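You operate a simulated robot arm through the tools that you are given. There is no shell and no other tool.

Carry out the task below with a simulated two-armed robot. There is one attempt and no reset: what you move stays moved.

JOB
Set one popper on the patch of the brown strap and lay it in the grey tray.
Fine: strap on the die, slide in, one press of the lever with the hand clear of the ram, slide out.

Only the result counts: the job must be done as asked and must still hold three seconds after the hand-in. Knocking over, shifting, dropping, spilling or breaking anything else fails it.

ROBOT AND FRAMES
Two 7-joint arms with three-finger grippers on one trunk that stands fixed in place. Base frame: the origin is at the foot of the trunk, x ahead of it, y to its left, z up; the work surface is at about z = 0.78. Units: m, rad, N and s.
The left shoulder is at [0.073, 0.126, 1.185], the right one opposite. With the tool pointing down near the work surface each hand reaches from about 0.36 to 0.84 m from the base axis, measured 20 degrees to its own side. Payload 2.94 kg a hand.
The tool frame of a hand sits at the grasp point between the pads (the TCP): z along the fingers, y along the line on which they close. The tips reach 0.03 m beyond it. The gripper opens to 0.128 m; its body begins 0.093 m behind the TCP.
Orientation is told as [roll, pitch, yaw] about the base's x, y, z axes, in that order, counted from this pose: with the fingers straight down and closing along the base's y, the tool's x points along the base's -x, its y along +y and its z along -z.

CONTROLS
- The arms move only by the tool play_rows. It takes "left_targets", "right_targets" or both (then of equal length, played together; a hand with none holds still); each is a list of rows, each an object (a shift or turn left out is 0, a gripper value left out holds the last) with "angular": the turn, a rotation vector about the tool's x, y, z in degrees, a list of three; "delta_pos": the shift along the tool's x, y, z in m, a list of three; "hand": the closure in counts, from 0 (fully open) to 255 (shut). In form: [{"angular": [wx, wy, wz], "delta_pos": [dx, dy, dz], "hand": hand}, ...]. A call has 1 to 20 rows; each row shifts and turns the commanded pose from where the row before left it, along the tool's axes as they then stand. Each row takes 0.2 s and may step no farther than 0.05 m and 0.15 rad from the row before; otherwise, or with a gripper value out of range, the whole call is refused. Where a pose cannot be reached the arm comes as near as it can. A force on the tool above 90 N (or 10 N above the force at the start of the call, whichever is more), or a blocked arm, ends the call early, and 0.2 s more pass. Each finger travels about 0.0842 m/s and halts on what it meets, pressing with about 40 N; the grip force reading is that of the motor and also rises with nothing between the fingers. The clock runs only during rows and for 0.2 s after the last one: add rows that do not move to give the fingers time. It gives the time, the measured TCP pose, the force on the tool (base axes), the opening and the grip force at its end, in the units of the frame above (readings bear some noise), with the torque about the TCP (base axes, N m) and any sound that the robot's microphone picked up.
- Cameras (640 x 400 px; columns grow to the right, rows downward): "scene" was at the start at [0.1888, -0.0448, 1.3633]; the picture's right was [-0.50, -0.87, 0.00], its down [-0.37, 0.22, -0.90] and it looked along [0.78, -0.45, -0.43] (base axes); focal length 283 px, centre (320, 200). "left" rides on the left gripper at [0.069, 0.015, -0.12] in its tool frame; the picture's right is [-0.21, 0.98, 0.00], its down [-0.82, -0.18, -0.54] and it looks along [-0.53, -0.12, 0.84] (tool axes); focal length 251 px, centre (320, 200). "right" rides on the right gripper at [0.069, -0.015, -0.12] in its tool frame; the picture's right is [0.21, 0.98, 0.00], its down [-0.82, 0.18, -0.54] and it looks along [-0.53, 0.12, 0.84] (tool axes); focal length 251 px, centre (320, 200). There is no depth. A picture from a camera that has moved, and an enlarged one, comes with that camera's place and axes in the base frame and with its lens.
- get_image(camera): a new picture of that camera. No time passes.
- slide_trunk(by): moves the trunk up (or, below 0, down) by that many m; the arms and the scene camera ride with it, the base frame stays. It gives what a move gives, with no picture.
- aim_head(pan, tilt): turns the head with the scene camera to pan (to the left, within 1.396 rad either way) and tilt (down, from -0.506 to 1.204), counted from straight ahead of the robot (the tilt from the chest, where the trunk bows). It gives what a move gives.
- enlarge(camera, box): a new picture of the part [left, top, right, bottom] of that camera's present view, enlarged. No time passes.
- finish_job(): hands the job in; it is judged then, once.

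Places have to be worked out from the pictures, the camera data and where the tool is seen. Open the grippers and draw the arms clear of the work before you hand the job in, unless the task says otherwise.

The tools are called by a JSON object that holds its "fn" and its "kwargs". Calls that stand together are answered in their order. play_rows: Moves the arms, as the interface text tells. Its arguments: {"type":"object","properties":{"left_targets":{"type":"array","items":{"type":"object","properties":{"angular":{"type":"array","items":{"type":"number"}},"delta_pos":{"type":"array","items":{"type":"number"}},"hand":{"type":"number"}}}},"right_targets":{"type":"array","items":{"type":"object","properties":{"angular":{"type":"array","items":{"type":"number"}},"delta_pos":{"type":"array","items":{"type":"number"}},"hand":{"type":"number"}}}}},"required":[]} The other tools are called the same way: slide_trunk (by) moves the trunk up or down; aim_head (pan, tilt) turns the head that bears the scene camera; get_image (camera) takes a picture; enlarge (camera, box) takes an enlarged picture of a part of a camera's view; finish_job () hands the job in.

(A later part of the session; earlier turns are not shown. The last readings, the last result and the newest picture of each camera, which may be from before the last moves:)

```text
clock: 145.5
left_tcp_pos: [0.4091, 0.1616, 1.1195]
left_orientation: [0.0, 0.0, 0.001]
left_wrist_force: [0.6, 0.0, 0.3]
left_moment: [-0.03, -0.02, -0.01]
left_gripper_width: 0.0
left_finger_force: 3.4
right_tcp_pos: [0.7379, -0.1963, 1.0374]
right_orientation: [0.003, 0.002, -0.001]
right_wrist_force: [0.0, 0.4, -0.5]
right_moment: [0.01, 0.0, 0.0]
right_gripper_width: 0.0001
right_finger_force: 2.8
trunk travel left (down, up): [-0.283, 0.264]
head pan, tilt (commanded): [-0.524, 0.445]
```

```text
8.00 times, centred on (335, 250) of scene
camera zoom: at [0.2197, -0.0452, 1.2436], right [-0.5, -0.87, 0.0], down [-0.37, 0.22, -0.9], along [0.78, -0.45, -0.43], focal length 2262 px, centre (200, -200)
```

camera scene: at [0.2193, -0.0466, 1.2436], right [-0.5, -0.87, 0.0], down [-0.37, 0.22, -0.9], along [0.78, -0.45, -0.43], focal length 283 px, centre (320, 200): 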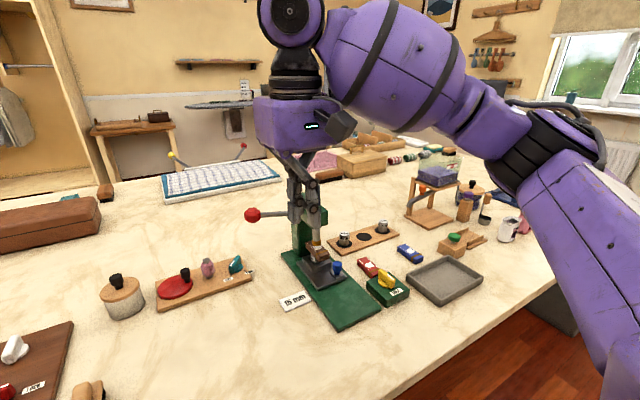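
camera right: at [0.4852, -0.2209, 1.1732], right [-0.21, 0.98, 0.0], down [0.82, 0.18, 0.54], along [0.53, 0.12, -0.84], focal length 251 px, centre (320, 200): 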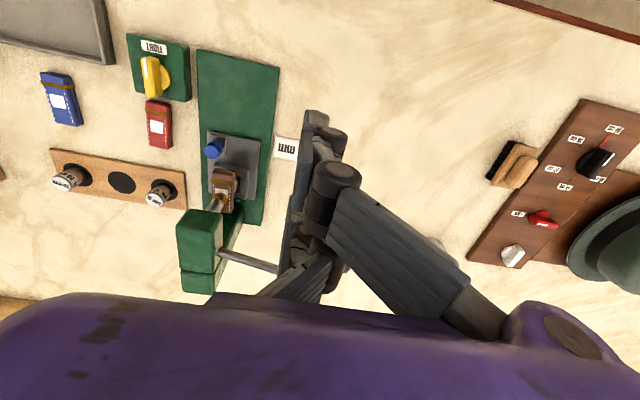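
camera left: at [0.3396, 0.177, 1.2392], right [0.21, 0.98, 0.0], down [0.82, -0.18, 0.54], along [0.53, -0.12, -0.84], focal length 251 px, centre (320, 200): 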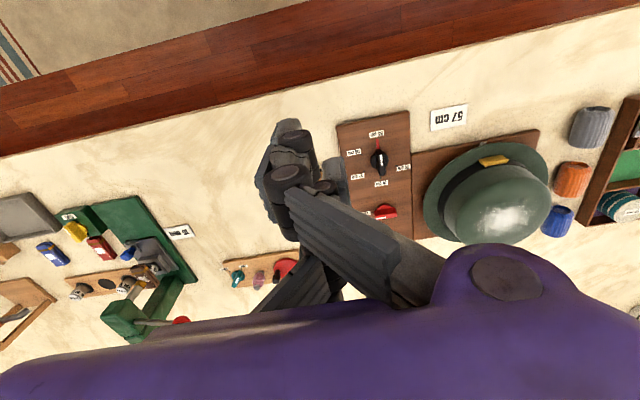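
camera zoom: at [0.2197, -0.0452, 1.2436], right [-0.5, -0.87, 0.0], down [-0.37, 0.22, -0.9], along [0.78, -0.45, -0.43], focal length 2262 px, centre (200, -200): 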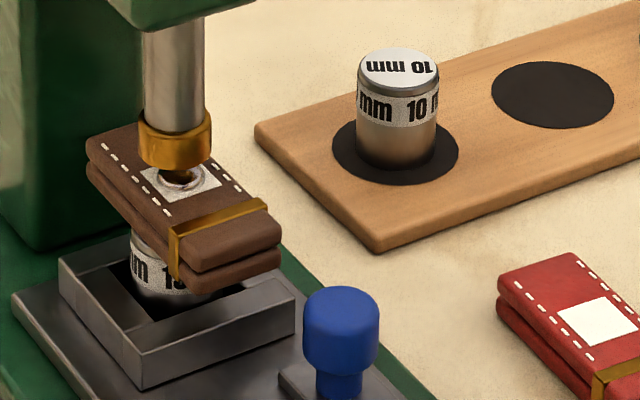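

The lever has sprung back and a popper now shows on the white patch, so that single press did set it. I zoom in to confirm.

{"fn": "enlarge", "kwargs": {"camera": "scene", "box": [318, 235, 348, 260]}}

{"fn": "get_image", "kwargs": {"camera": "right"}}

```text
16.00 times, centred on (333, 248) of scene
camera zoom: at [0.2197, -0.0452, 1.2436], right [-0.5, -0.87, 0.0], down [-0.37, 0.22, -0.9], along [0.78, -0.45, -0.43], focal length 4524 px, centre (112, -560)
```

zoom: 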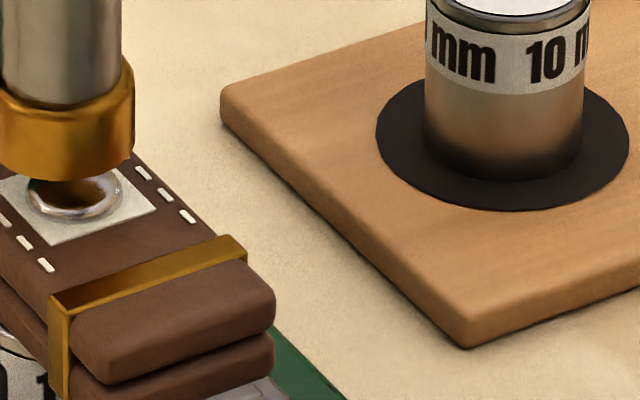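

```text
taken
camera right: at [0.6692, -0.2115, 1.1569], right [-0.21, 0.98, 0.0], down [0.82, 0.18, 0.54], along [0.53, 0.12, -0.84], focal length 251 px, centre (320, 200)
```

right: 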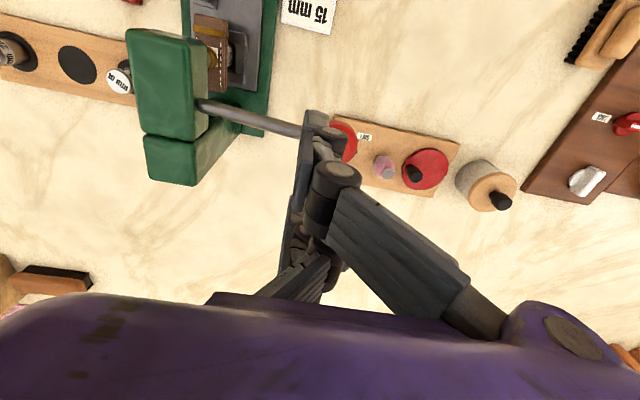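

The popper is set, centred on the patch. I must not touch the lever again. I withdraw the right hand toward the robot and around to above the slide's blue knob to pull the slide out.

{"fn": "play_rows", "kwargs": {"right_targets": [{"delta_pos": [0.047, 0, 0]}, {"delta_pos": [0.047, 0, 0]}, {"delta_pos": [0.047, 0, 0]}, {"delta_pos": [0.047, 0, 0]}, {"delta_pos": [0, -0.0365, 0]}, {"delta_pos": [0, -0.0365, 0]}, {"delta_pos": [0, -0.0365, 0]}, {"delta_pos": [0, -0.0365, 0], "hand": 160}, {}, {}]}}

{"fn": "get_image", "kwargs": {"camera": "right"}}

{"fn": "enlarge", "kwargs": {"camera": "right", "box": [250, 130, 390, 250]}}

{"fn": "enlarge", "kwargs": {"camera": "scene", "box": [290, 220, 370, 290]}}

```text
clock: 147.7
left_tcp_pos: [0.4084, 0.1624, 1.1199]
left_orientation: [0.0, 0.001, 0.0]
left_wrist_force: [-0.5, -0.1, 0.6]
left_moment: [0.02, 0.02, 0.01]
left_gripper_width: 0.0001
left_finger_force: 3.3
right_tcp_pos: [0.5495, -0.3431, 1.0404]
right_orientation: [0.005, 0.0, -0.001]
right_wrist_force: [0.6, 0.1, 0.4]
right_moment: [0.04, 0.03, -0.02]
right_gripper_width: 0.0479
right_finger_force: 0.1
trunk travel left (down, up): [-0.283, 0.264]
head pan, tilt (commanded): [-0.524, 0.445]
```

```text
taken
camera right: at [0.4812, -0.359, 1.1602], right [-0.21, 0.98, 0.0], down [0.82, 0.18, 0.54], along [0.53, 0.12, -0.84], focal length 251 px, centre (320, 200)
```

right: 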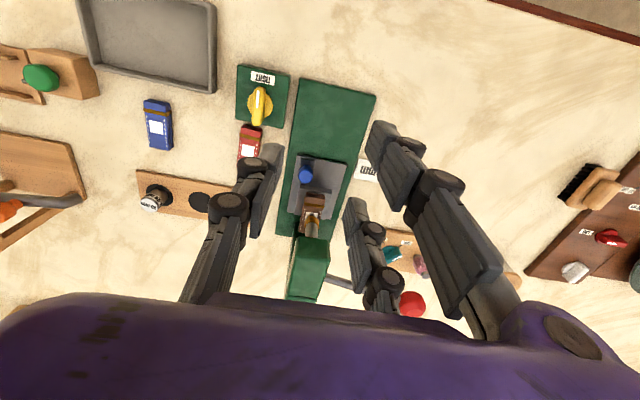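

```text
3.33 times, centred on (320, 190) of right
camera zoom: at [0.4812, -0.359, 1.1602], right [-0.21, 0.98, 0.0], down [0.82, 0.18, 0.54], along [0.53, 0.12, -0.84], focal length 838 px, centre (320, 233)
```

zoom: 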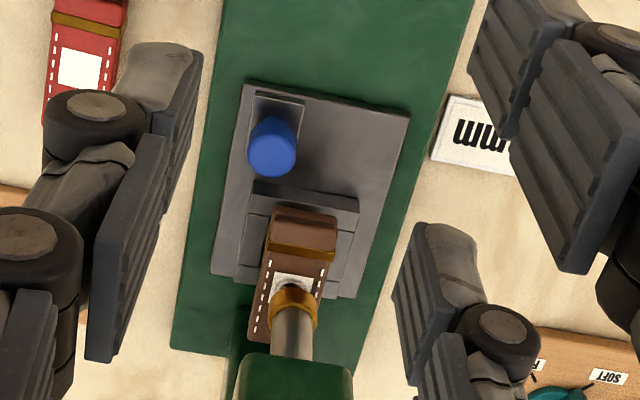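

```text
5.71 times, centred on (330, 255) of scene
camera zoom: at [0.219, -0.0451, 1.2437], right [-0.5, -0.87, 0.0], down [-0.37, 0.22, -0.9], along [0.78, -0.45, -0.43], focal length 1616 px, centre (263, -114)
```

zoom: 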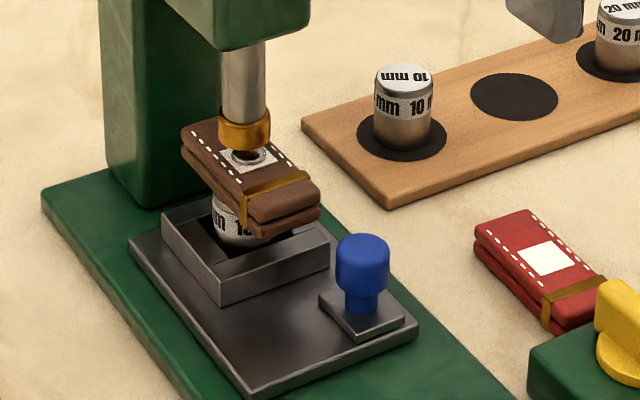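

Knob at about [0.6535, -0.343, top 0.833]. To pull it without crowding the ram or the strap, I approach from the right with yaw 60° and pitch 58°, so the single finger will bear on the knob's far side.

{"fn": "play_rows", "kwargs": {"right_targets": [{"angular": [0, 0, -7.5]}, {"angular": [0, 0, -7.5]}, {"angular": [0, 0, -7.5]}, {"angular": [0, 0, -7.5]}, {"angular": [0, 0, -7.5]}, {"angular": [0, 0, -7.5]}, {"angular": [0, 0, -7.5]}, {"angular": [0, 0, -7.5]}, {"angular": [0, -7.25, 0]}, {"angular": [0, -7.25, 0]}, {"angular": [0, -7.25, 0]}, {"angular": [0, -7.25, 0]}, {"angular": [0, -7.25, 0]}, {"angular": [0, -7.25, 0]}, {"angular": [0, -7.25, 0]}, {"angular": [0, -7.25, 0]}, {}]}}

{"fn": "get_image", "kwargs": {"camera": "scene"}}

```text
clock: 151.3
left_tcp_pos: [0.4085, 0.162, 1.1185]
left_orientation: [0.0, 0.001, -0.001]
left_wrist_force: [0.0, 0.4, 0.1]
left_moment: [-0.01, -0.01, 0.02]
left_gripper_width: 0.0001
left_finger_force: 2.7
right_tcp_pos: [0.55, -0.3423, 1.0382]
right_orientation: [0.001, -1.016, 1.044]
right_wrist_force: [0.4, 0.4, 0.2]
right_moment: [-0.05, -0.02, -0.04]
right_gripper_width: 0.0477
right_finger_force: 0.0
trunk travel left (down, up): [-0.283, 0.264]
head pan, tilt (commanded): [-0.524, 0.445]
```

```text
taken
camera scene: at [0.2191, -0.0442, 1.2438], right [-0.5, -0.87, 0.0], down [-0.37, 0.22, -0.9], along [0.78, -0.45, -0.43], focal length 283 px, centre (320, 200)
```

scene: 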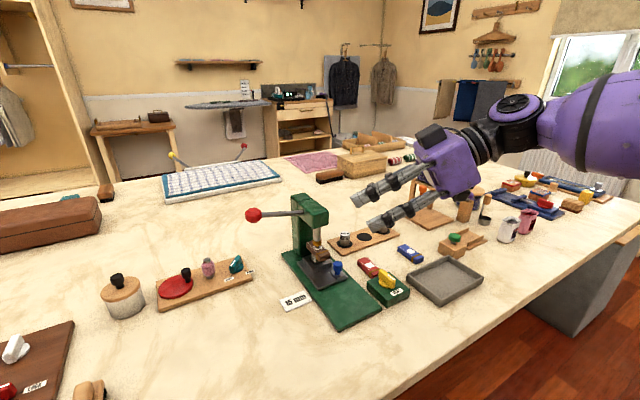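

{"fn": "play_rows", "kwargs": {"right_targets": [{"delta_pos": [0.0211, -0.0225, 0.0245]}, {"delta_pos": [0.0211, -0.0225, 0.0245]}, {"delta_pos": [0.0211, -0.0225, 0.0245]}, {"delta_pos": [0.0211, -0.0225, 0.0245]}, {}]}}

{"fn": "get_image", "kwargs": {"camera": "right"}}

{"fn": "enlarge", "kwargs": {"camera": "right", "box": [230, 0, 430, 140]}}

{"fn": "enlarge", "kwargs": {"camera": "scene", "box": [290, 190, 420, 300]}}

```text
clock: 152.5
left_tcp_pos: [0.4094, 0.162, 1.1197]
left_orientation: [-0.003, 0.0, 0.0]
left_wrist_force: [0.6, -0.3, -0.2]
left_moment: [-0.04, 0.04, 0.01]
left_gripper_width: 0.0001
left_finger_force: 3.3
right_tcp_pos: [0.6162, -0.3506, 0.9355]
right_orientation: [0.002, -1.011, 1.045]
right_wrist_force: [0.2, 0.4, 0.3]
right_moment: [-0.04, 0.06, 0.01]
right_gripper_width: 0.0479
right_finger_force: 0.0
right hand out of reach, approached as far as the arm can: row 3, 4
trunk travel left (down, up): [-0.283, 0.264]
head pan, tilt (commanded): [-0.524, 0.445]
```

```text
taken
camera right: at [0.5605, -0.4779, 0.9405], right [-0.9, 0.39, -0.18], down [-0.17, 0.07, 0.98], along [0.4, 0.92, 0.0], focal length 251 px, centre (320, 200)
```

right: 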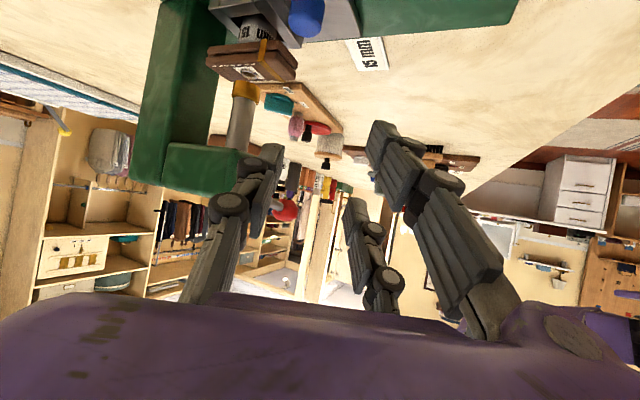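

```text
2.86 times, centred on (330, 70) of right
camera zoom: at [0.5605, -0.4779, 0.9405], right [-0.9, 0.39, -0.18], down [-0.17, 0.07, 0.98], along [0.4, 0.92, 0.0], focal length 718 px, centre (291, 571)
```

zoom: 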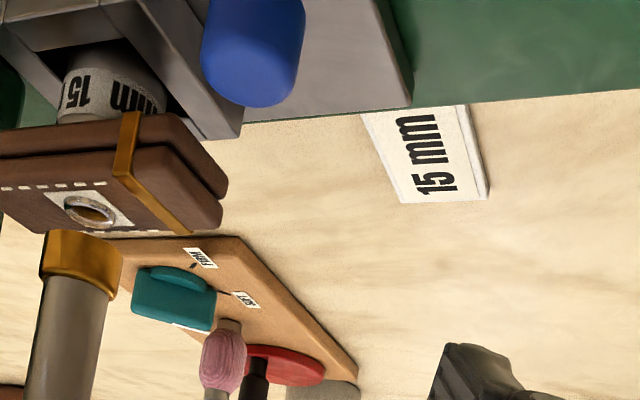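

```text
3.64 times, centred on (355, 245) of scene
camera zoom: at [0.2194, -0.0436, 1.2437], right [-0.5, -0.87, 0.0], down [-0.37, 0.21, -0.9], along [0.78, -0.45, -0.43], focal length 1028 px, centre (193, 36)
```

zoom: 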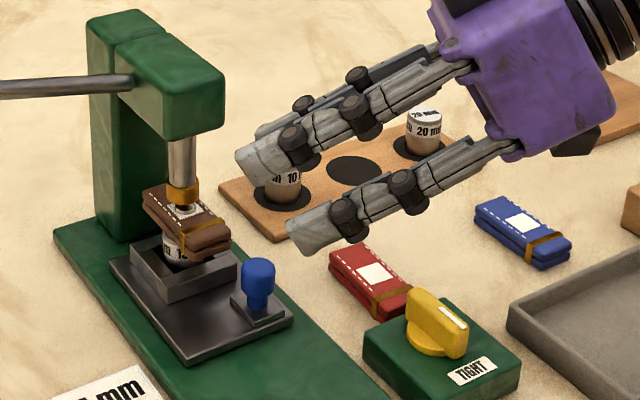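

I can see the popper ring clearly on the patch. Yaw 60° runs out of reach here, so I reduce the yaw to 35° and go to hover over the knob.

{"fn": "play_rows", "kwargs": {"right_targets": [{"angular": [7.08, 0, 4.39]}, {"angular": [7.08, 0, 4.39]}, {"angular": [7.08, 0, 4.39]}, {"delta_pos": [0.0092, -0.0077, 0.0189]}, {"delta_pos": [0.0092, -0.0077, 0.0188]}, {}]}}

{"fn": "get_image", "kwargs": {"camera": "right"}}

{"fn": "enlarge", "kwargs": {"camera": "right", "box": [230, 0, 430, 140]}}

{"fn": "enlarge", "kwargs": {"camera": "scene", "box": [290, 190, 420, 300]}}

```text
clock: 153.9
left_tcp_pos: [0.4075, 0.1625, 1.1188]
left_orientation: [-0.001, 0.0, 0.001]
left_wrist_force: [0.0, 0.5, -0.6]
left_moment: [0.0, 0.01, 0.04]
left_gripper_width: 0.0001
left_finger_force: 2.7
right_tcp_pos: [0.6641, -0.3552, 0.8895]
right_orientation: [0.001, -1.014, 0.609]
right_wrist_force: [0.6, 0.0, -0.2]
right_moment: [0.0, 0.01, -0.07]
right_gripper_width: 0.0478
right_finger_force: 0.1
right hand out of reach, approached as far as the arm can: row 1
trunk travel left (down, up): [-0.283, 0.264]
head pan, tilt (commanded): [-0.524, 0.445]
```

```text
taken
camera right: at [0.5602, -0.4459, 0.8931], right [-0.65, 0.74, -0.18], down [-0.12, 0.13, 0.98], along [0.75, 0.66, 0.0], focal length 251 px, centre (320, 200)
```

right: 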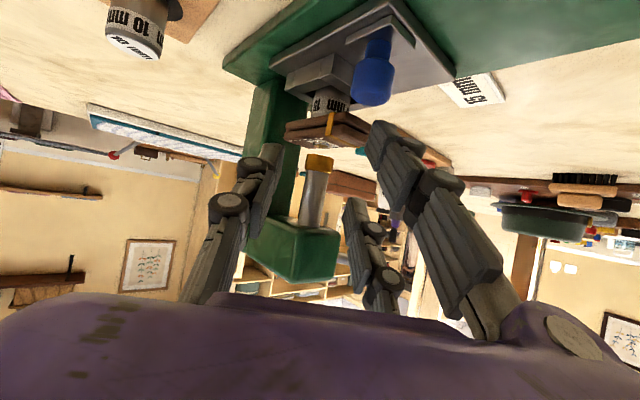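

```text
2.86 times, centred on (330, 70) of right
camera zoom: at [0.5602, -0.4459, 0.8931], right [-0.65, 0.74, -0.18], down [-0.12, 0.13, 0.98], along [0.75, 0.66, 0.0], focal length 718 px, centre (291, 571)
```

zoom: 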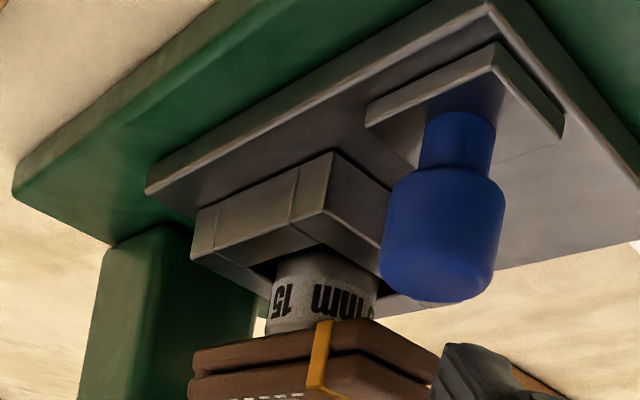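

```text
3.64 times, centred on (355, 245) of scene
camera zoom: at [0.219, -0.0448, 1.2438], right [-0.5, -0.87, 0.0], down [-0.37, 0.22, -0.9], along [0.78, -0.45, -0.43], focal length 1028 px, centre (193, 36)
```

zoom: 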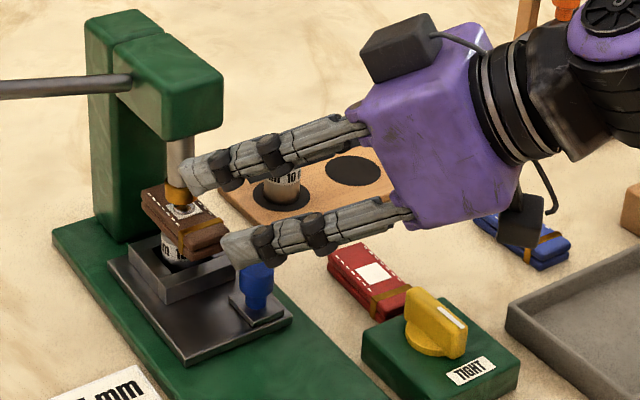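

The knob now lies 18 mm to the hand's left and slightly too deep. I correct laterally and back off a little, then check again before descending.

{"fn": "play_rows", "kwargs": {"right_targets": [{"delta_pos": [0.0061, 0.018, -0.0098]}, {"delta_pos": [0.017, 0, 0.0105]}, {}]}}

{"fn": "enlarge", "kwargs": {"camera": "right", "box": [230, 20, 430, 180]}}

{"fn": "enlarge", "kwargs": {"camera": "scene", "box": [300, 220, 390, 290]}}

```text
clock: 154.7
left_tcp_pos: [0.4085, 0.1617, 1.1192]
left_orientation: [0.001, -0.001, 0.0]
left_wrist_force: [-1.1, 0.6, -0.2]
left_moment: [0.0, -0.04, -0.04]
left_gripper_width: 0.0001
left_finger_force: 3.3
right_tcp_pos: [0.6448, -0.3468, 0.8794]
right_orientation: [0.001, -1.016, 0.605]
right_wrist_force: [0.7, -0.7, 0.0]
right_moment: [-0.01, 0.0, -0.03]
right_gripper_width: 0.0476
right_finger_force: 0.1
right hand out of reach, approached as far as the arm can: row 2
trunk travel left (down, up): [-0.283, 0.264]
head pan, tilt (commanded): [-0.524, 0.445]
```

```text
2.50 times, centred on (330, 100) of right
camera zoom: at [0.5392, -0.4382, 0.8832], right [-0.65, 0.74, -0.18], down [-0.12, 0.13, 0.98], along [0.75, 0.66, 0.01], focal length 629 px, centre (295, 450)
```

zoom: 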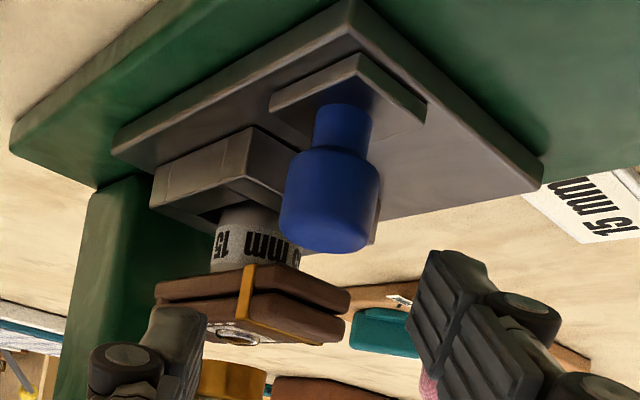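

```text
5.71 times, centred on (345, 255) of scene
camera zoom: at [0.2186, -0.0445, 1.2439], right [-0.5, -0.87, 0.0], down [-0.37, 0.22, -0.9], along [0.78, -0.45, -0.43], focal length 1616 px, centre (177, -114)
```

zoom: 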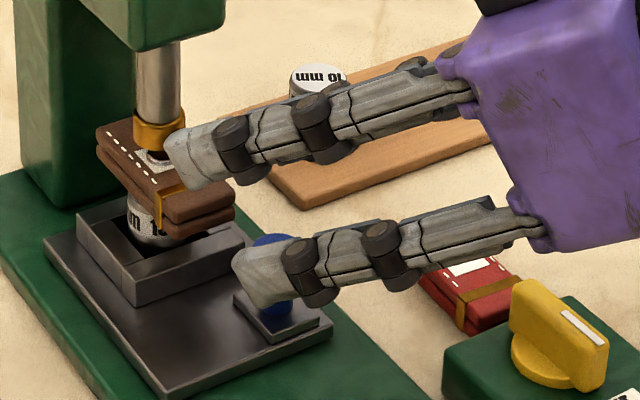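

Still limited by the wrist at this yaw. I reduce the yaw to about 18° (the far finger still clears the strap's end there) and try the descent.

{"fn": "play_rows", "kwargs": {"right_targets": [{"angular": [7.2, 0, 4.5]}, {"angular": [7.2, 0, 4.5]}, {}]}}

{"fn": "enlarge", "kwargs": {"camera": "right", "box": [230, 20, 430, 180]}}

```text
clock: 155.5
left_tcp_pos: [0.408, 0.1615, 1.1195]
left_orientation: [0.001, 0.002, 0.0]
left_wrist_force: [-0.9, -1.1, 0.6]
left_moment: [0.02, 0.02, 0.01]
left_gripper_width: 0.0
left_finger_force: 3.2
right_tcp_pos: [0.6357, -0.3454, 0.8671]
right_orientation: [0.026, -0.952, 0.433]
right_wrist_force: [-0.4, -0.3, -0.1]
right_moment: [0.0, -0.01, 0.01]
right_gripper_width: 0.0478
right_finger_force: 0.0
right hand out of reach, approached as far as the arm can: row 2
trunk travel left (down, up): [-0.283, 0.264]
head pan, tilt (commanded): [-0.524, 0.445]
```

```text
2.50 times, centred on (330, 100) of right
camera zoom: at [0.5184, -0.4191, 0.8796], right [-0.54, 0.83, -0.16], down [-0.04, 0.16, 0.99], along [0.84, 0.54, -0.05], focal length 629 px, centre (295, 450)
```

zoom: 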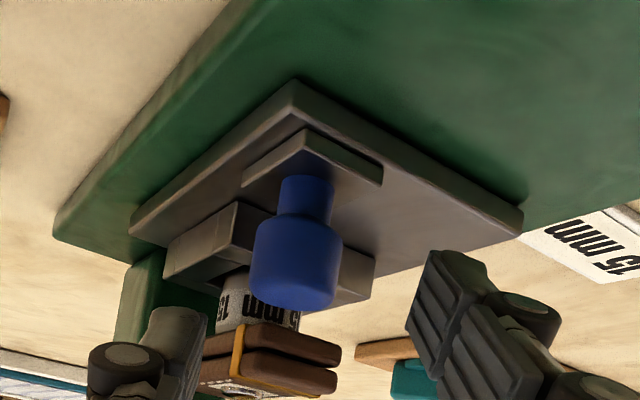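

The arm is near a joint limit in this posture. I back up and rise to reset the orientation to a yaw of about 8°, which is known to be reachable.

{"fn": "play_rows", "kwargs": {"right_targets": [{"delta_pos": [-0.0219, 0.0042, -0.0267]}, {"delta_pos": [-0.0219, 0.0042, -0.0267]}, {"delta_pos": [-0.0219, 0.0042, -0.0267]}, {}]}}

{"fn": "get_image", "kwargs": {"camera": "scene"}}

```text
clock: 156.5
left_tcp_pos: [0.4095, 0.1614, 1.1198]
left_orientation: [0.001, 0.001, -0.002]
left_wrist_force: [0.5, 0.8, -0.1]
left_moment: [0.01, -0.01, 0.0]
left_gripper_width: 0.0
left_finger_force: 2.8
right_tcp_pos: [0.6088, -0.3458, 0.9769]
right_orientation: [0.004, -1.015, 0.311]
right_wrist_force: [-0.5, 0.0, -0.2]
right_moment: [0.03, 0.01, 0.02]
right_gripper_width: 0.0477
right_finger_force: 0.1
trunk travel left (down, up): [-0.283, 0.264]
head pan, tilt (commanded): [-0.524, 0.445]
```

```text
taken
camera scene: at [0.2197, -0.0452, 1.2436], right [-0.5, -0.87, 0.0], down [-0.37, 0.22, -0.9], along [0.78, -0.45, -0.43], focal length 283 px, centre (320, 200)
```

scene: 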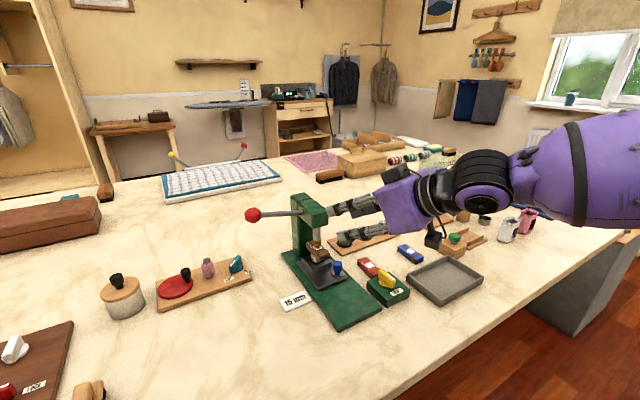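

I switch to a nearly vertical grip instead: yaw 45°, tilt 15°, with the knob between the single and far fingers — this keeps every finger clear of the strap's end and the hand clear of the press head.

{"fn": "play_rows", "kwargs": {"right_targets": [{"angular": [0, 7.17, 0]}, {"angular": [0, 7.17, 0]}, {"angular": [0, 7.17, 0]}, {"angular": [0, 7.17, 0]}, {"angular": [0, 7.17, 0]}, {"angular": [0, 7.17, 0]}, {"angular": [-1.76, 0, -6.57]}, {"angular": [-1.76, 0, -6.57]}, {"angular": [-1.76, 0, -6.57]}, {"angular": [-1.76, 0, -6.57]}, {}]}}

{"fn": "get_image", "kwargs": {"camera": "right"}}

```text
clock: 158.9
left_tcp_pos: [0.4083, 0.1622, 1.12]
left_orientation: [0.001, 0.001, 0.0]
left_wrist_force: [-0.4, 0.0, 0.5]
left_moment: [0.0, 0.0, -0.01]
left_gripper_width: 0.0
left_finger_force: 2.9
right_tcp_pos: [0.6085, -0.3455, 0.9768]
right_orientation: [0.001, -0.265, 0.791]
right_wrist_force: [-0.5, 0.3, -0.3]
right_moment: [0.01, -0.01, 0.03]
right_gripper_width: 0.0477
right_finger_force: 0.1
trunk travel left (down, up): [-0.283, 0.264]
head pan, tilt (commanded): [-0.524, 0.445]
```

```text
taken
camera right: at [0.5504, -0.4255, 1.0745], right [-0.84, 0.54, -0.06], down [0.33, 0.59, 0.74], along [0.43, 0.6, -0.67], focal length 251 px, centre (320, 200)
```

right: 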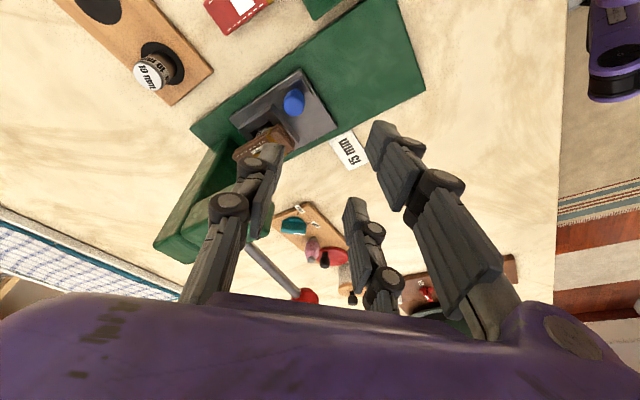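

{"fn": "play_rows", "kwargs": {"right_targets": [{"delta_pos": [0.0019, -0.0151, 0.0393]}, {"delta_pos": [0.0019, -0.0151, 0.0393]}, {}]}}

{"fn": "get_image", "kwargs": {"camera": "right"}}

{"fn": "enlarge", "kwargs": {"camera": "right", "box": [240, 60, 400, 200]}}

{"fn": "enlarge", "kwargs": {"camera": "scene", "box": [290, 200, 390, 290]}}

```text
clock: 159.7
left_tcp_pos: [0.4086, 0.1613, 1.1183]
left_orientation: [0.0, 0.0, 0.001]
left_wrist_force: [-0.2, 1.0, -0.3]
left_moment: [0.0, -0.02, 0.02]
left_gripper_width: 0.0002
left_finger_force: 2.9
right_tcp_pos: [0.6416, -0.3539, 0.9023]
right_orientation: [0.001, -0.265, 0.789]
right_wrist_force: [0.0, -0.4, -0.4]
right_moment: [-0.01, -0.02, 0.01]
right_gripper_width: 0.0479
right_finger_force: 0.1
trunk travel left (down, up): [-0.283, 0.264]
head pan, tilt (commanded): [-0.524, 0.445]
```

```text
taken
camera right: at [0.5831, -0.4341, 0.9986], right [-0.84, 0.54, -0.06], down [0.33, 0.59, 0.74], along [0.43, 0.6, -0.67], focal length 251 px, centre (320, 200)
```

right: 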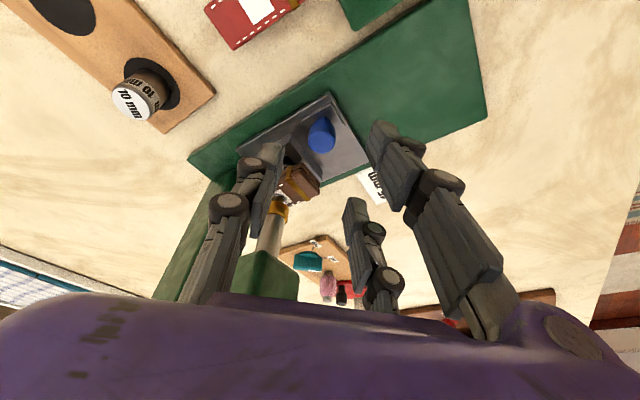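

```text
2.86 times, centred on (320, 130) of right
camera zoom: at [0.5831, -0.4341, 0.9986], right [-0.84, 0.54, -0.06], down [0.33, 0.59, 0.74], along [0.43, 0.6, -0.67], focal length 718 px, centre (320, 400)
```

zoom: 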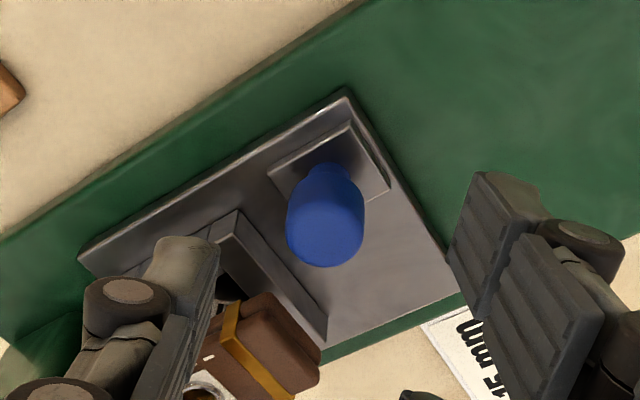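

```text
4.44 times, centred on (340, 245) of scene
camera zoom: at [0.2187, -0.0446, 1.2438], right [-0.5, -0.87, 0.0], down [-0.37, 0.22, -0.9], along [0.78, -0.45, -0.43], focal length 1257 px, centre (231, 0)
```

zoom: 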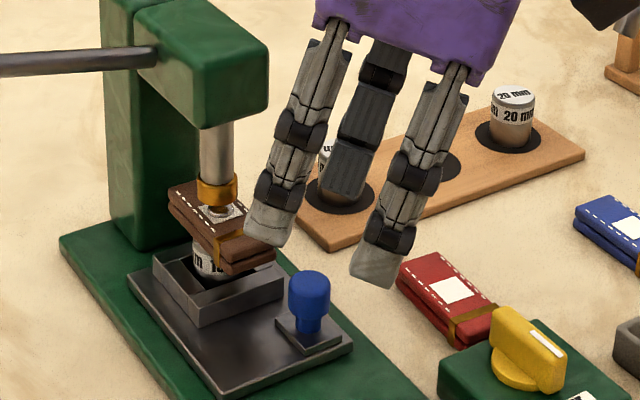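

Everything is clear. I descend around the knob and close on it.

{"fn": "play_rows", "kwargs": {"right_targets": [{"delta_pos": [0.0078, 0.0008, 0.0319]}, {"delta_pos": [0.0078, 0.0008, 0.0318]}, {}]}}

{"fn": "enlarge", "kwargs": {"camera": "right", "box": [240, 80, 400, 220]}}

{"fn": "enlarge", "kwargs": {"camera": "scene", "box": [290, 200, 390, 290]}}

```text
clock: 160.5
left_tcp_pos: [0.4091, 0.1627, 1.1202]
left_orientation: [0.0, 0.002, -0.001]
left_wrist_force: [0.0, 0.2, -0.5]
left_moment: [-0.02, 0.02, -0.01]
left_gripper_width: 0.0
left_finger_force: 3.2
right_tcp_pos: [0.642, -0.3532, 0.8342]
right_orientation: [0.001, -0.266, 0.788]
right_wrist_force: [0.1, -0.8, 0.3]
right_moment: [0.04, 0.02, 0.01]
right_gripper_width: 0.0477
right_finger_force: 0.2
trunk travel left (down, up): [-0.283, 0.264]
head pan, tilt (commanded): [-0.524, 0.445]
```

```text
2.86 times, centred on (320, 150) of right
camera zoom: at [0.5834, -0.4318, 0.9319], right [-0.84, 0.54, -0.06], down [0.33, 0.59, 0.74], along [0.43, 0.6, -0.67], focal length 718 px, centre (320, 343)
```

zoom: 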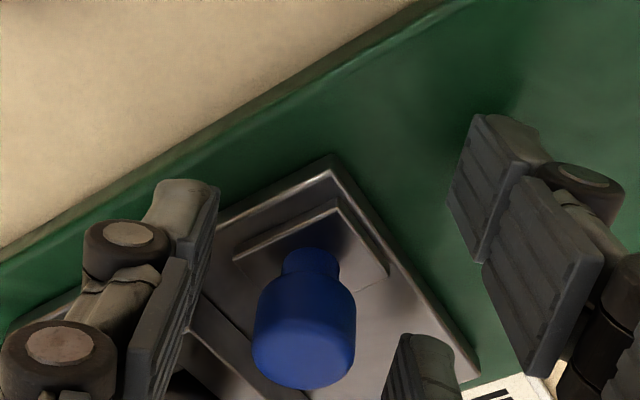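

```text
4.44 times, centred on (340, 245) of scene
camera zoom: at [0.219, -0.0447, 1.2438], right [-0.5, -0.87, 0.0], down [-0.37, 0.22, -0.9], along [0.78, -0.45, -0.43], focal length 1257 px, centre (231, 0)
```

zoom: 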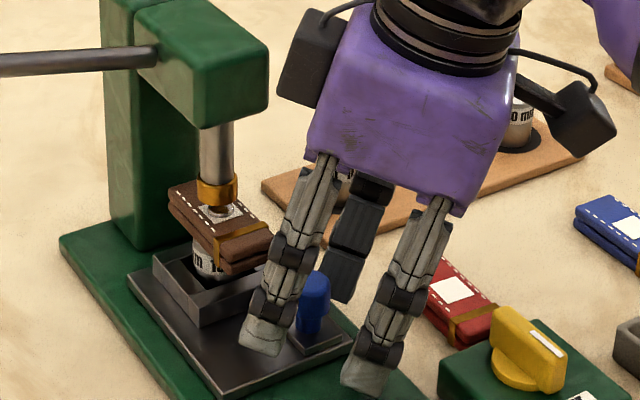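

I shift 4.5 mm inward so the knob sits midway between the two pads, then close gently.

{"fn": "play_rows", "kwargs": {"right_targets": [{"delta_pos": [0.0045, -0.001, -0.0012]}, {}, {"hand": 185}, {"hand": 200}, {"hand": 215}, {"hand": 230}, {}]}}

{"fn": "enlarge", "kwargs": {"camera": "right", "box": [240, 80, 400, 220]}}

{"fn": "enlarge", "kwargs": {"camera": "scene", "box": [290, 200, 390, 290]}}

```text
clock: 162.1
left_tcp_pos: [0.4083, 0.1623, 1.1195]
left_orientation: [0.001, 0.001, 0.001]
left_wrist_force: [-0.2, 0.2, 0.6]
left_moment: [-0.02, -0.01, -0.01]
left_gripper_width: 0.0
left_finger_force: 2.8
right_tcp_pos: [0.6393, -0.3551, 0.8345]
right_orientation: [0.0, -0.263, 0.79]
right_wrist_force: [-2.6, 3.1, -2.7]
right_moment: [-0.29, -0.34, 0.32]
right_gripper_width: 0.0203
right_finger_force: 45.3
trunk travel left (down, up): [-0.283, 0.264]
head pan, tilt (commanded): [-0.524, 0.445]
```

```text
2.86 times, centred on (320, 150) of right
camera zoom: at [0.581, -0.436, 0.9314], right [-0.84, 0.54, -0.06], down [0.33, 0.59, 0.74], along [0.43, 0.6, -0.67], focal length 718 px, centre (320, 343)
```

zoom: 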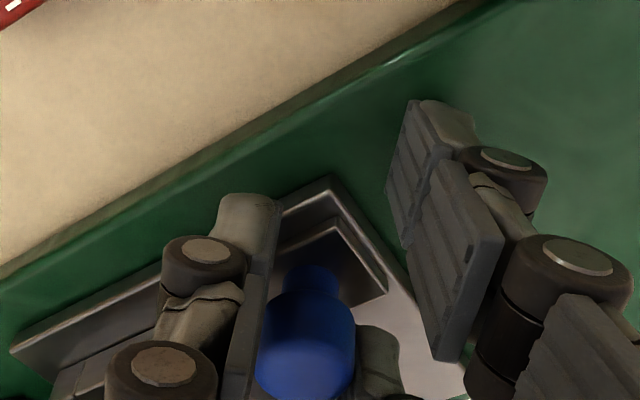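

```text
4.44 times, centred on (340, 245) of scene
camera zoom: at [0.219, -0.0446, 1.2437], right [-0.5, -0.87, 0.0], down [-0.37, 0.22, -0.9], along [0.78, -0.45, -0.43], focal length 1257 px, centre (231, 0)
```

zoom: 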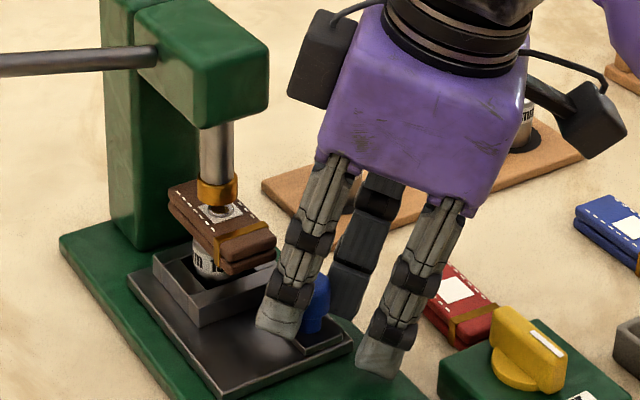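

The knob is held. I pull the slide straight out toward the robot, slowly at first.

{"fn": "play_rows", "kwargs": {"right_targets": [{"delta_pos": [0.0041, 0.0043, -0.0011]}, {"delta_pos": [0.0054, 0.0057, -0.0015]}, {"delta_pos": [0.0054, 0.0057, -0.0015]}, {}]}}

{"fn": "enlarge", "kwargs": {"camera": "scene", "box": [290, 200, 410, 300]}}

```text
clock: 163.1
left_tcp_pos: [0.4084, 0.1613, 1.1197]
left_orientation: [0.001, 0.0, 0.001]
left_wrist_force: [0.8, 0.0, -0.4]
left_moment: [0.01, 0.02, 0.03]
left_gripper_width: 0.0001
left_finger_force: 3.0
right_tcp_pos: [0.6159, -0.3556, 0.834]
right_orientation: [-0.001, -0.265, 0.789]
right_wrist_force: [-0.1, -2.6, -0.1]
right_moment: [-0.44, -0.3, 0.15]
right_gripper_width: 0.0208
right_finger_force: 45.2
trunk travel left (down, up): [-0.283, 0.264]
head pan, tilt (commanded): [-0.524, 0.445]
```

```text
4.00 times, centred on (350, 250) of scene
camera zoom: at [0.2191, -0.045, 1.2437], right [-0.5, -0.87, 0.0], down [-0.37, 0.22, -0.9], along [0.78, -0.45, -0.43], focal length 1131 px, centre (200, 0)
```

zoom: 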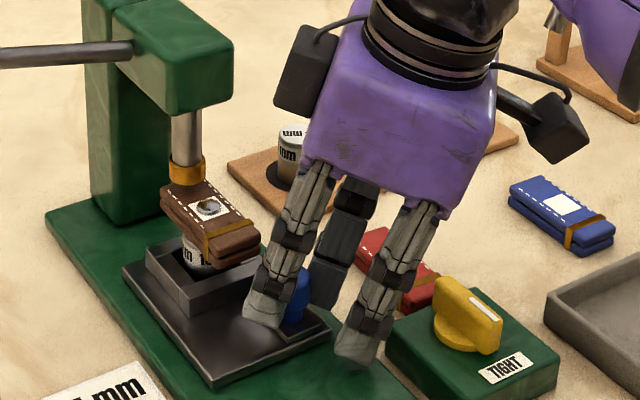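

The slide is coming out and the popper shows clearly on the patch. I continue.

{"fn": "play_rows", "kwargs": {"right_targets": [{"delta_pos": [0.0054, 0.0057, -0.0015]}, {"delta_pos": [0.0054, 0.0057, -0.0015]}, {"delta_pos": [0.0054, 0.0057, -0.0015]}, {"delta_pos": [0.0054, 0.0057, -0.0015]}, {"delta_pos": [0.0054, 0.0057, -0.0015]}, {"delta_pos": [0.0054, 0.0057, -0.0015]}, {"delta_pos": [0.0054, 0.0057, -0.0015]}, {}]}}

{"fn": "enlarge", "kwargs": {"camera": "scene", "box": [290, 220, 430, 340]}}

```text
clock: 164.9
left_tcp_pos: [0.4097, 0.1617, 1.1187]
left_orientation: [0.0, 0.003, 0.001]
left_wrist_force: [-0.2, 0.5, 0.4]
left_moment: [-0.04, 0.01, 0.01]
left_gripper_width: 0.0001
left_finger_force: 2.7
right_tcp_pos: [0.5597, -0.3552, 0.8339]
right_orientation: [0.004, -0.262, 0.79]
right_wrist_force: [-1.6, 8.6, -17.9]
right_moment: [0.04, -0.66, 0.33]
right_gripper_width: 0.0204
right_finger_force: 44.8
trunk travel left (down, up): [-0.283, 0.264]
head pan, tilt (commanded): [-0.524, 0.445]
```

```text
3.33 times, centred on (360, 280) of scene
camera zoom: at [0.2203, -0.0448, 1.2434], right [-0.5, -0.87, 0.0], down [-0.37, 0.22, -0.9], along [0.78, -0.45, -0.43], focal length 942 px, centre (187, -67)
```

zoom: 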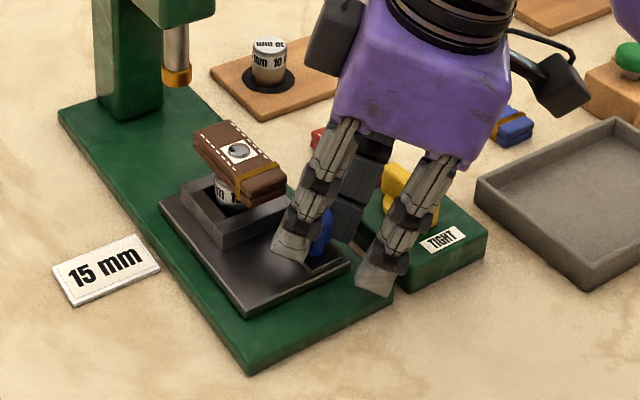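

{"fn": "get_image", "kwargs": {"camera": "right"}}

{"fn": "enlarge", "kwargs": {"camera": "scene", "box": [330, 260, 420, 330]}}

```text
taken
camera right: at [0.5027, -0.4361, 0.9317], right [-0.84, 0.54, -0.05], down [0.33, 0.59, 0.74], along [0.43, 0.6, -0.68], focal length 251 px, centre (320, 200)
```

right: 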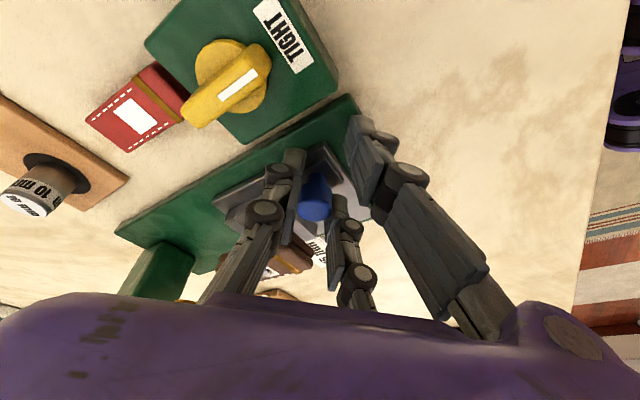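

```text
5.71 times, centred on (375, 295) of scene
camera zoom: at [0.2203, -0.0448, 1.2434], right [-0.5, -0.87, 0.0], down [-0.37, 0.22, -0.9], along [0.78, -0.45, -0.43], focal length 1616 px, centre (6, -343)
```

zoom: 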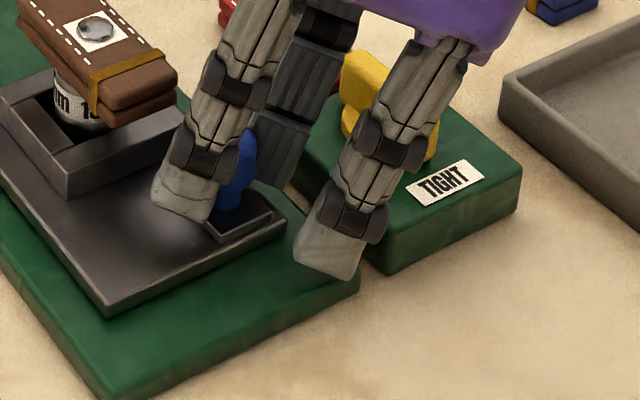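

Nothing is being touched. I pull the remaining 1.5–2 cm, watching for the end stop.

{"fn": "play_rows", "kwargs": {"right_targets": [{"delta_pos": [0.0047, 0.0043, 0.0001]}, {"delta_pos": [0.0041, 0.0043, -0.0011]}, {"delta_pos": [0.0027, 0.0028, -0.0007]}, {}]}}

{"fn": "enlarge", "kwargs": {"camera": "scene", "box": [290, 220, 430, 340]}}

```text
clock: 165.9
left_tcp_pos: [0.4103, 0.1631, 1.1198]
left_orientation: [0.0, 0.001, 0.0]
left_wrist_force: [1.3, 0.7, -0.1]
left_moment: [-0.01, -0.01, 0.0]
left_gripper_width: 0.0
left_finger_force: 3.2
right_tcp_pos: [0.5462, -0.3549, 0.8344]
right_orientation: [0.002, -0.264, 0.788]
right_wrist_force: [1.3, 9.1, -13.8]
right_moment: [-0.53, 0.07, 0.35]
right_gripper_width: 0.0203
right_finger_force: 44.9
trunk travel left (down, up): [-0.283, 0.264]
head pan, tilt (commanded): [-0.524, 0.445]
```

```text
3.33 times, centred on (360, 280) of scene
camera zoom: at [0.2202, -0.0444, 1.2435], right [-0.5, -0.87, 0.0], down [-0.37, 0.22, -0.9], along [0.78, -0.45, -0.43], focal length 942 px, centre (187, -67)
```

zoom: 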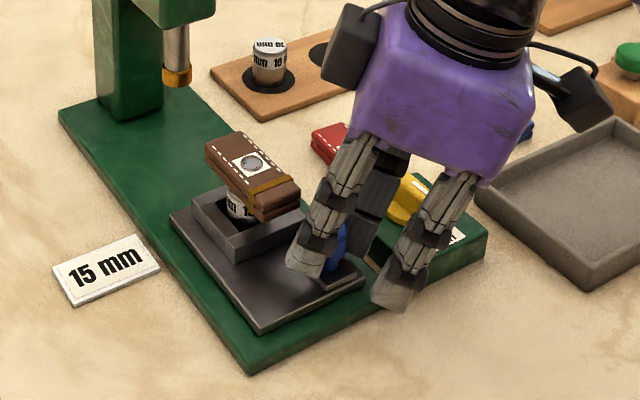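

{"fn": "play_rows", "kwargs": {"right_targets": [{"delta_pos": [0.0027, 0.0028, -0.0007]}, {"delta_pos": [0.0027, 0.0028, -0.0007]}, {}]}}

{"fn": "enlarge", "kwargs": {"camera": "scene", "box": [290, 220, 430, 340]}}

```text
clock: 166.7
left_tcp_pos: [0.407, 0.1605, 1.1205]
left_orientation: [0.0, -0.002, 0.0]
left_wrist_force: [0.8, 0.1, 0.2]
left_moment: [0.0, -0.02, 0.02]
left_gripper_width: 0.0
left_finger_force: 3.1
right_tcp_pos: [0.5344, -0.3575, 0.834]
right_orientation: [0.005, -0.26, 0.79]
right_wrist_force: [-0.2, -0.1, 0.8]
right_moment: [0.02, -0.03, 0.0]
right_gripper_width: 0.0116
right_finger_force: 0.0
trunk travel left (down, up): [-0.283, 0.264]
head pan, tilt (commanded): [-0.524, 0.445]
```

```text
3.33 times, centred on (360, 280) of scene
camera zoom: at [0.2174, -0.0457, 1.2441], right [-0.5, -0.87, 0.0], down [-0.37, 0.22, -0.9], along [0.78, -0.45, -0.43], focal length 942 px, centre (187, -67)
```

zoom: 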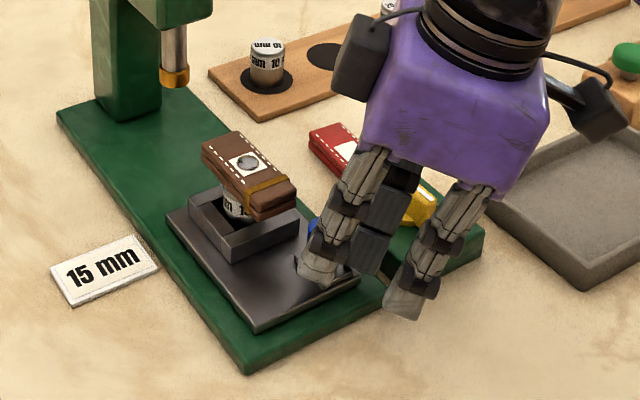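

The slide reached its end and the fingers slid off the knob; the strap is still level on the die. I rise straight up and check.

{"fn": "play_rows", "kwargs": {"right_targets": [{"delta_pos": [-0.0087, 0, -0.0322]}, {"delta_pos": [-0.0087, 0, -0.0322]}, {"delta_pos": [-0.0087, 0, -0.0322]}, {"delta_pos": [-0.0087, 0, -0.0322]}, {}]}}

{"fn": "get_image", "kwargs": {"camera": "scene"}}

{"fn": "enlarge", "kwargs": {"camera": "scene", "box": [290, 220, 430, 340]}}

{"fn": "get_image", "kwargs": {"camera": "right"}}

```text
clock: 167.9
left_tcp_pos: [0.4089, 0.1618, 1.1196]
left_orientation: [0.001, 0.0, 0.001]
left_wrist_force: [1.0, 0.1, -0.7]
left_moment: [0.0, 0.03, 0.0]
left_gripper_width: 0.0
left_finger_force: 3.0
right_tcp_pos: [0.5382, -0.3562, 0.9674]
right_orientation: [0.002, -0.265, 0.788]
right_wrist_force: [0.3, 0.1, -0.5]
right_moment: [0.0, 0.0, -0.01]
right_gripper_width: 0.0127
right_finger_force: 0.1
trunk travel left (down, up): [-0.283, 0.264]
head pan, tilt (commanded): [-0.524, 0.445]
```

```text
taken
camera scene: at [0.2194, -0.0451, 1.2436], right [-0.5, -0.87, 0.0], down [-0.37, 0.22, -0.9], along [0.78, -0.45, -0.43], focal length 283 px, centre (320, 200)
```

scene: 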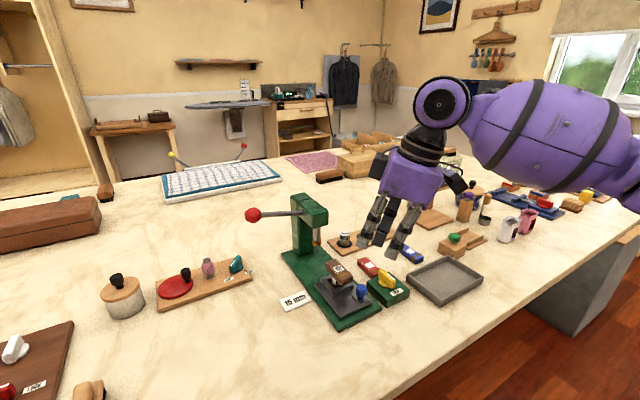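

```text
3.33 times, centred on (360, 280) of scene
camera zoom: at [0.2194, -0.0451, 1.2436], right [-0.5, -0.87, 0.0], down [-0.37, 0.22, -0.9], along [0.78, -0.45, -0.43], focal length 942 px, centre (187, -67)
```

zoom: 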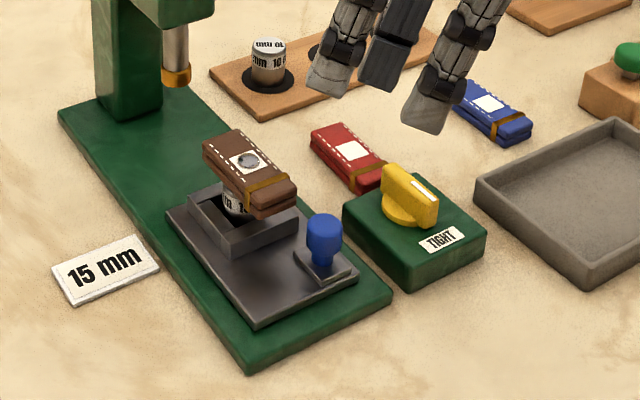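

```text
taken
camera right: at [0.4799, -0.4365, 1.0638], right [-0.84, 0.54, -0.05], down [0.33, 0.59, 0.74], along [0.43, 0.6, -0.67], focal length 251 px, centre (320, 200)
```

right: 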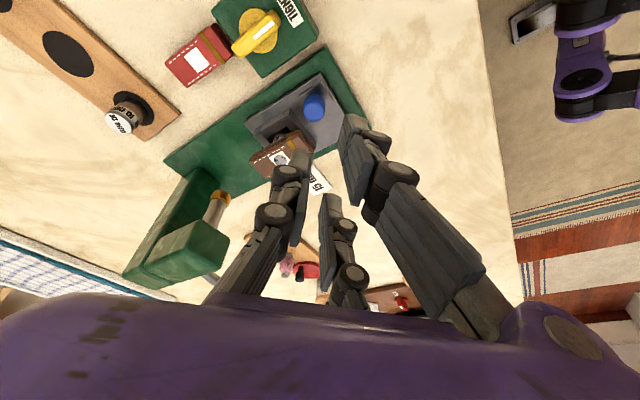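

The slide is out. Now I bring the hand back to vertical above the strap to pick it up.

{"fn": "play_rows", "kwargs": {"right_targets": [{"hand": 160, "angular": [1.98, 0, 7.27]}, {"angular": [1.98, 0, 7.27]}, {"angular": [1.98, 0, 7.27]}, {"angular": [1.98, 0, 7.27]}, {"angular": [1.98, 0, 7.27]}, {"angular": [1.98, 0, 7.27]}, {"angular": [0, 7.6, 0]}, {"angular": [0, 7.6, 0]}, {"delta_pos": [-0.0378, 0.0171, 0]}, {"delta_pos": [-0.0378, 0.0171, 0]}, {}]}}

{"fn": "enlarge", "kwargs": {"camera": "right", "box": [240, 70, 400, 200]}}

{"fn": "get_image", "kwargs": {"camera": "right"}}

```text
clock: 170.3
left_tcp_pos: [0.4085, 0.1623, 1.12]
left_orientation: [0.001, 0.0, 0.0]
left_wrist_force: [-0.2, 0.3, -1.0]
left_moment: [0.01, 0.02, 0.0]
left_gripper_width: 0.0
left_finger_force: 2.6
right_tcp_pos: [0.6136, -0.3214, 0.9684]
right_orientation: [0.0, 0.001, 0.002]
right_wrist_force: [0.4, 0.8, 0.3]
right_moment: [0.02, -0.01, 0.04]
right_gripper_width: 0.0475
right_finger_force: 0.1
trunk travel left (down, up): [-0.283, 0.264]
head pan, tilt (commanded): [-0.524, 0.445]
```

```text
3.08 times, centred on (320, 135) of right
camera zoom: at [0.5444, -0.3363, 1.0882], right [-0.22, 0.98, 0.0], down [0.82, 0.18, 0.54], along [0.53, 0.12, -0.84], focal length 774 px, centre (320, 400)
```

zoom: 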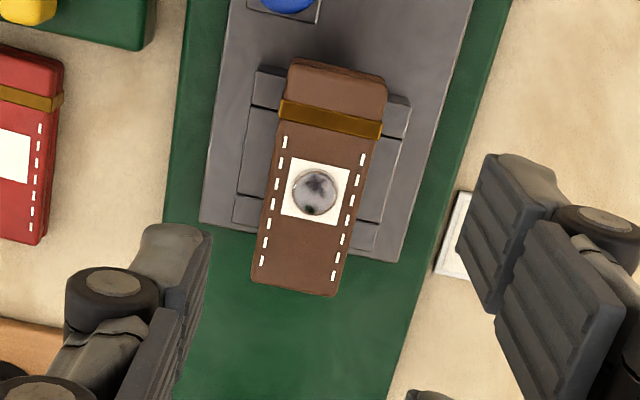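

```text
taken
camera right: at [0.5444, -0.3363, 1.0882], right [-0.22, 0.98, 0.0], down [0.82, 0.18, 0.54], along [0.53, 0.12, -0.84], focal length 251 px, centre (320, 200)
```

right: 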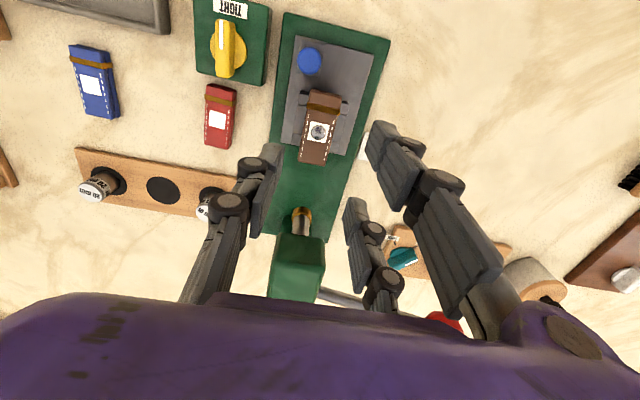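

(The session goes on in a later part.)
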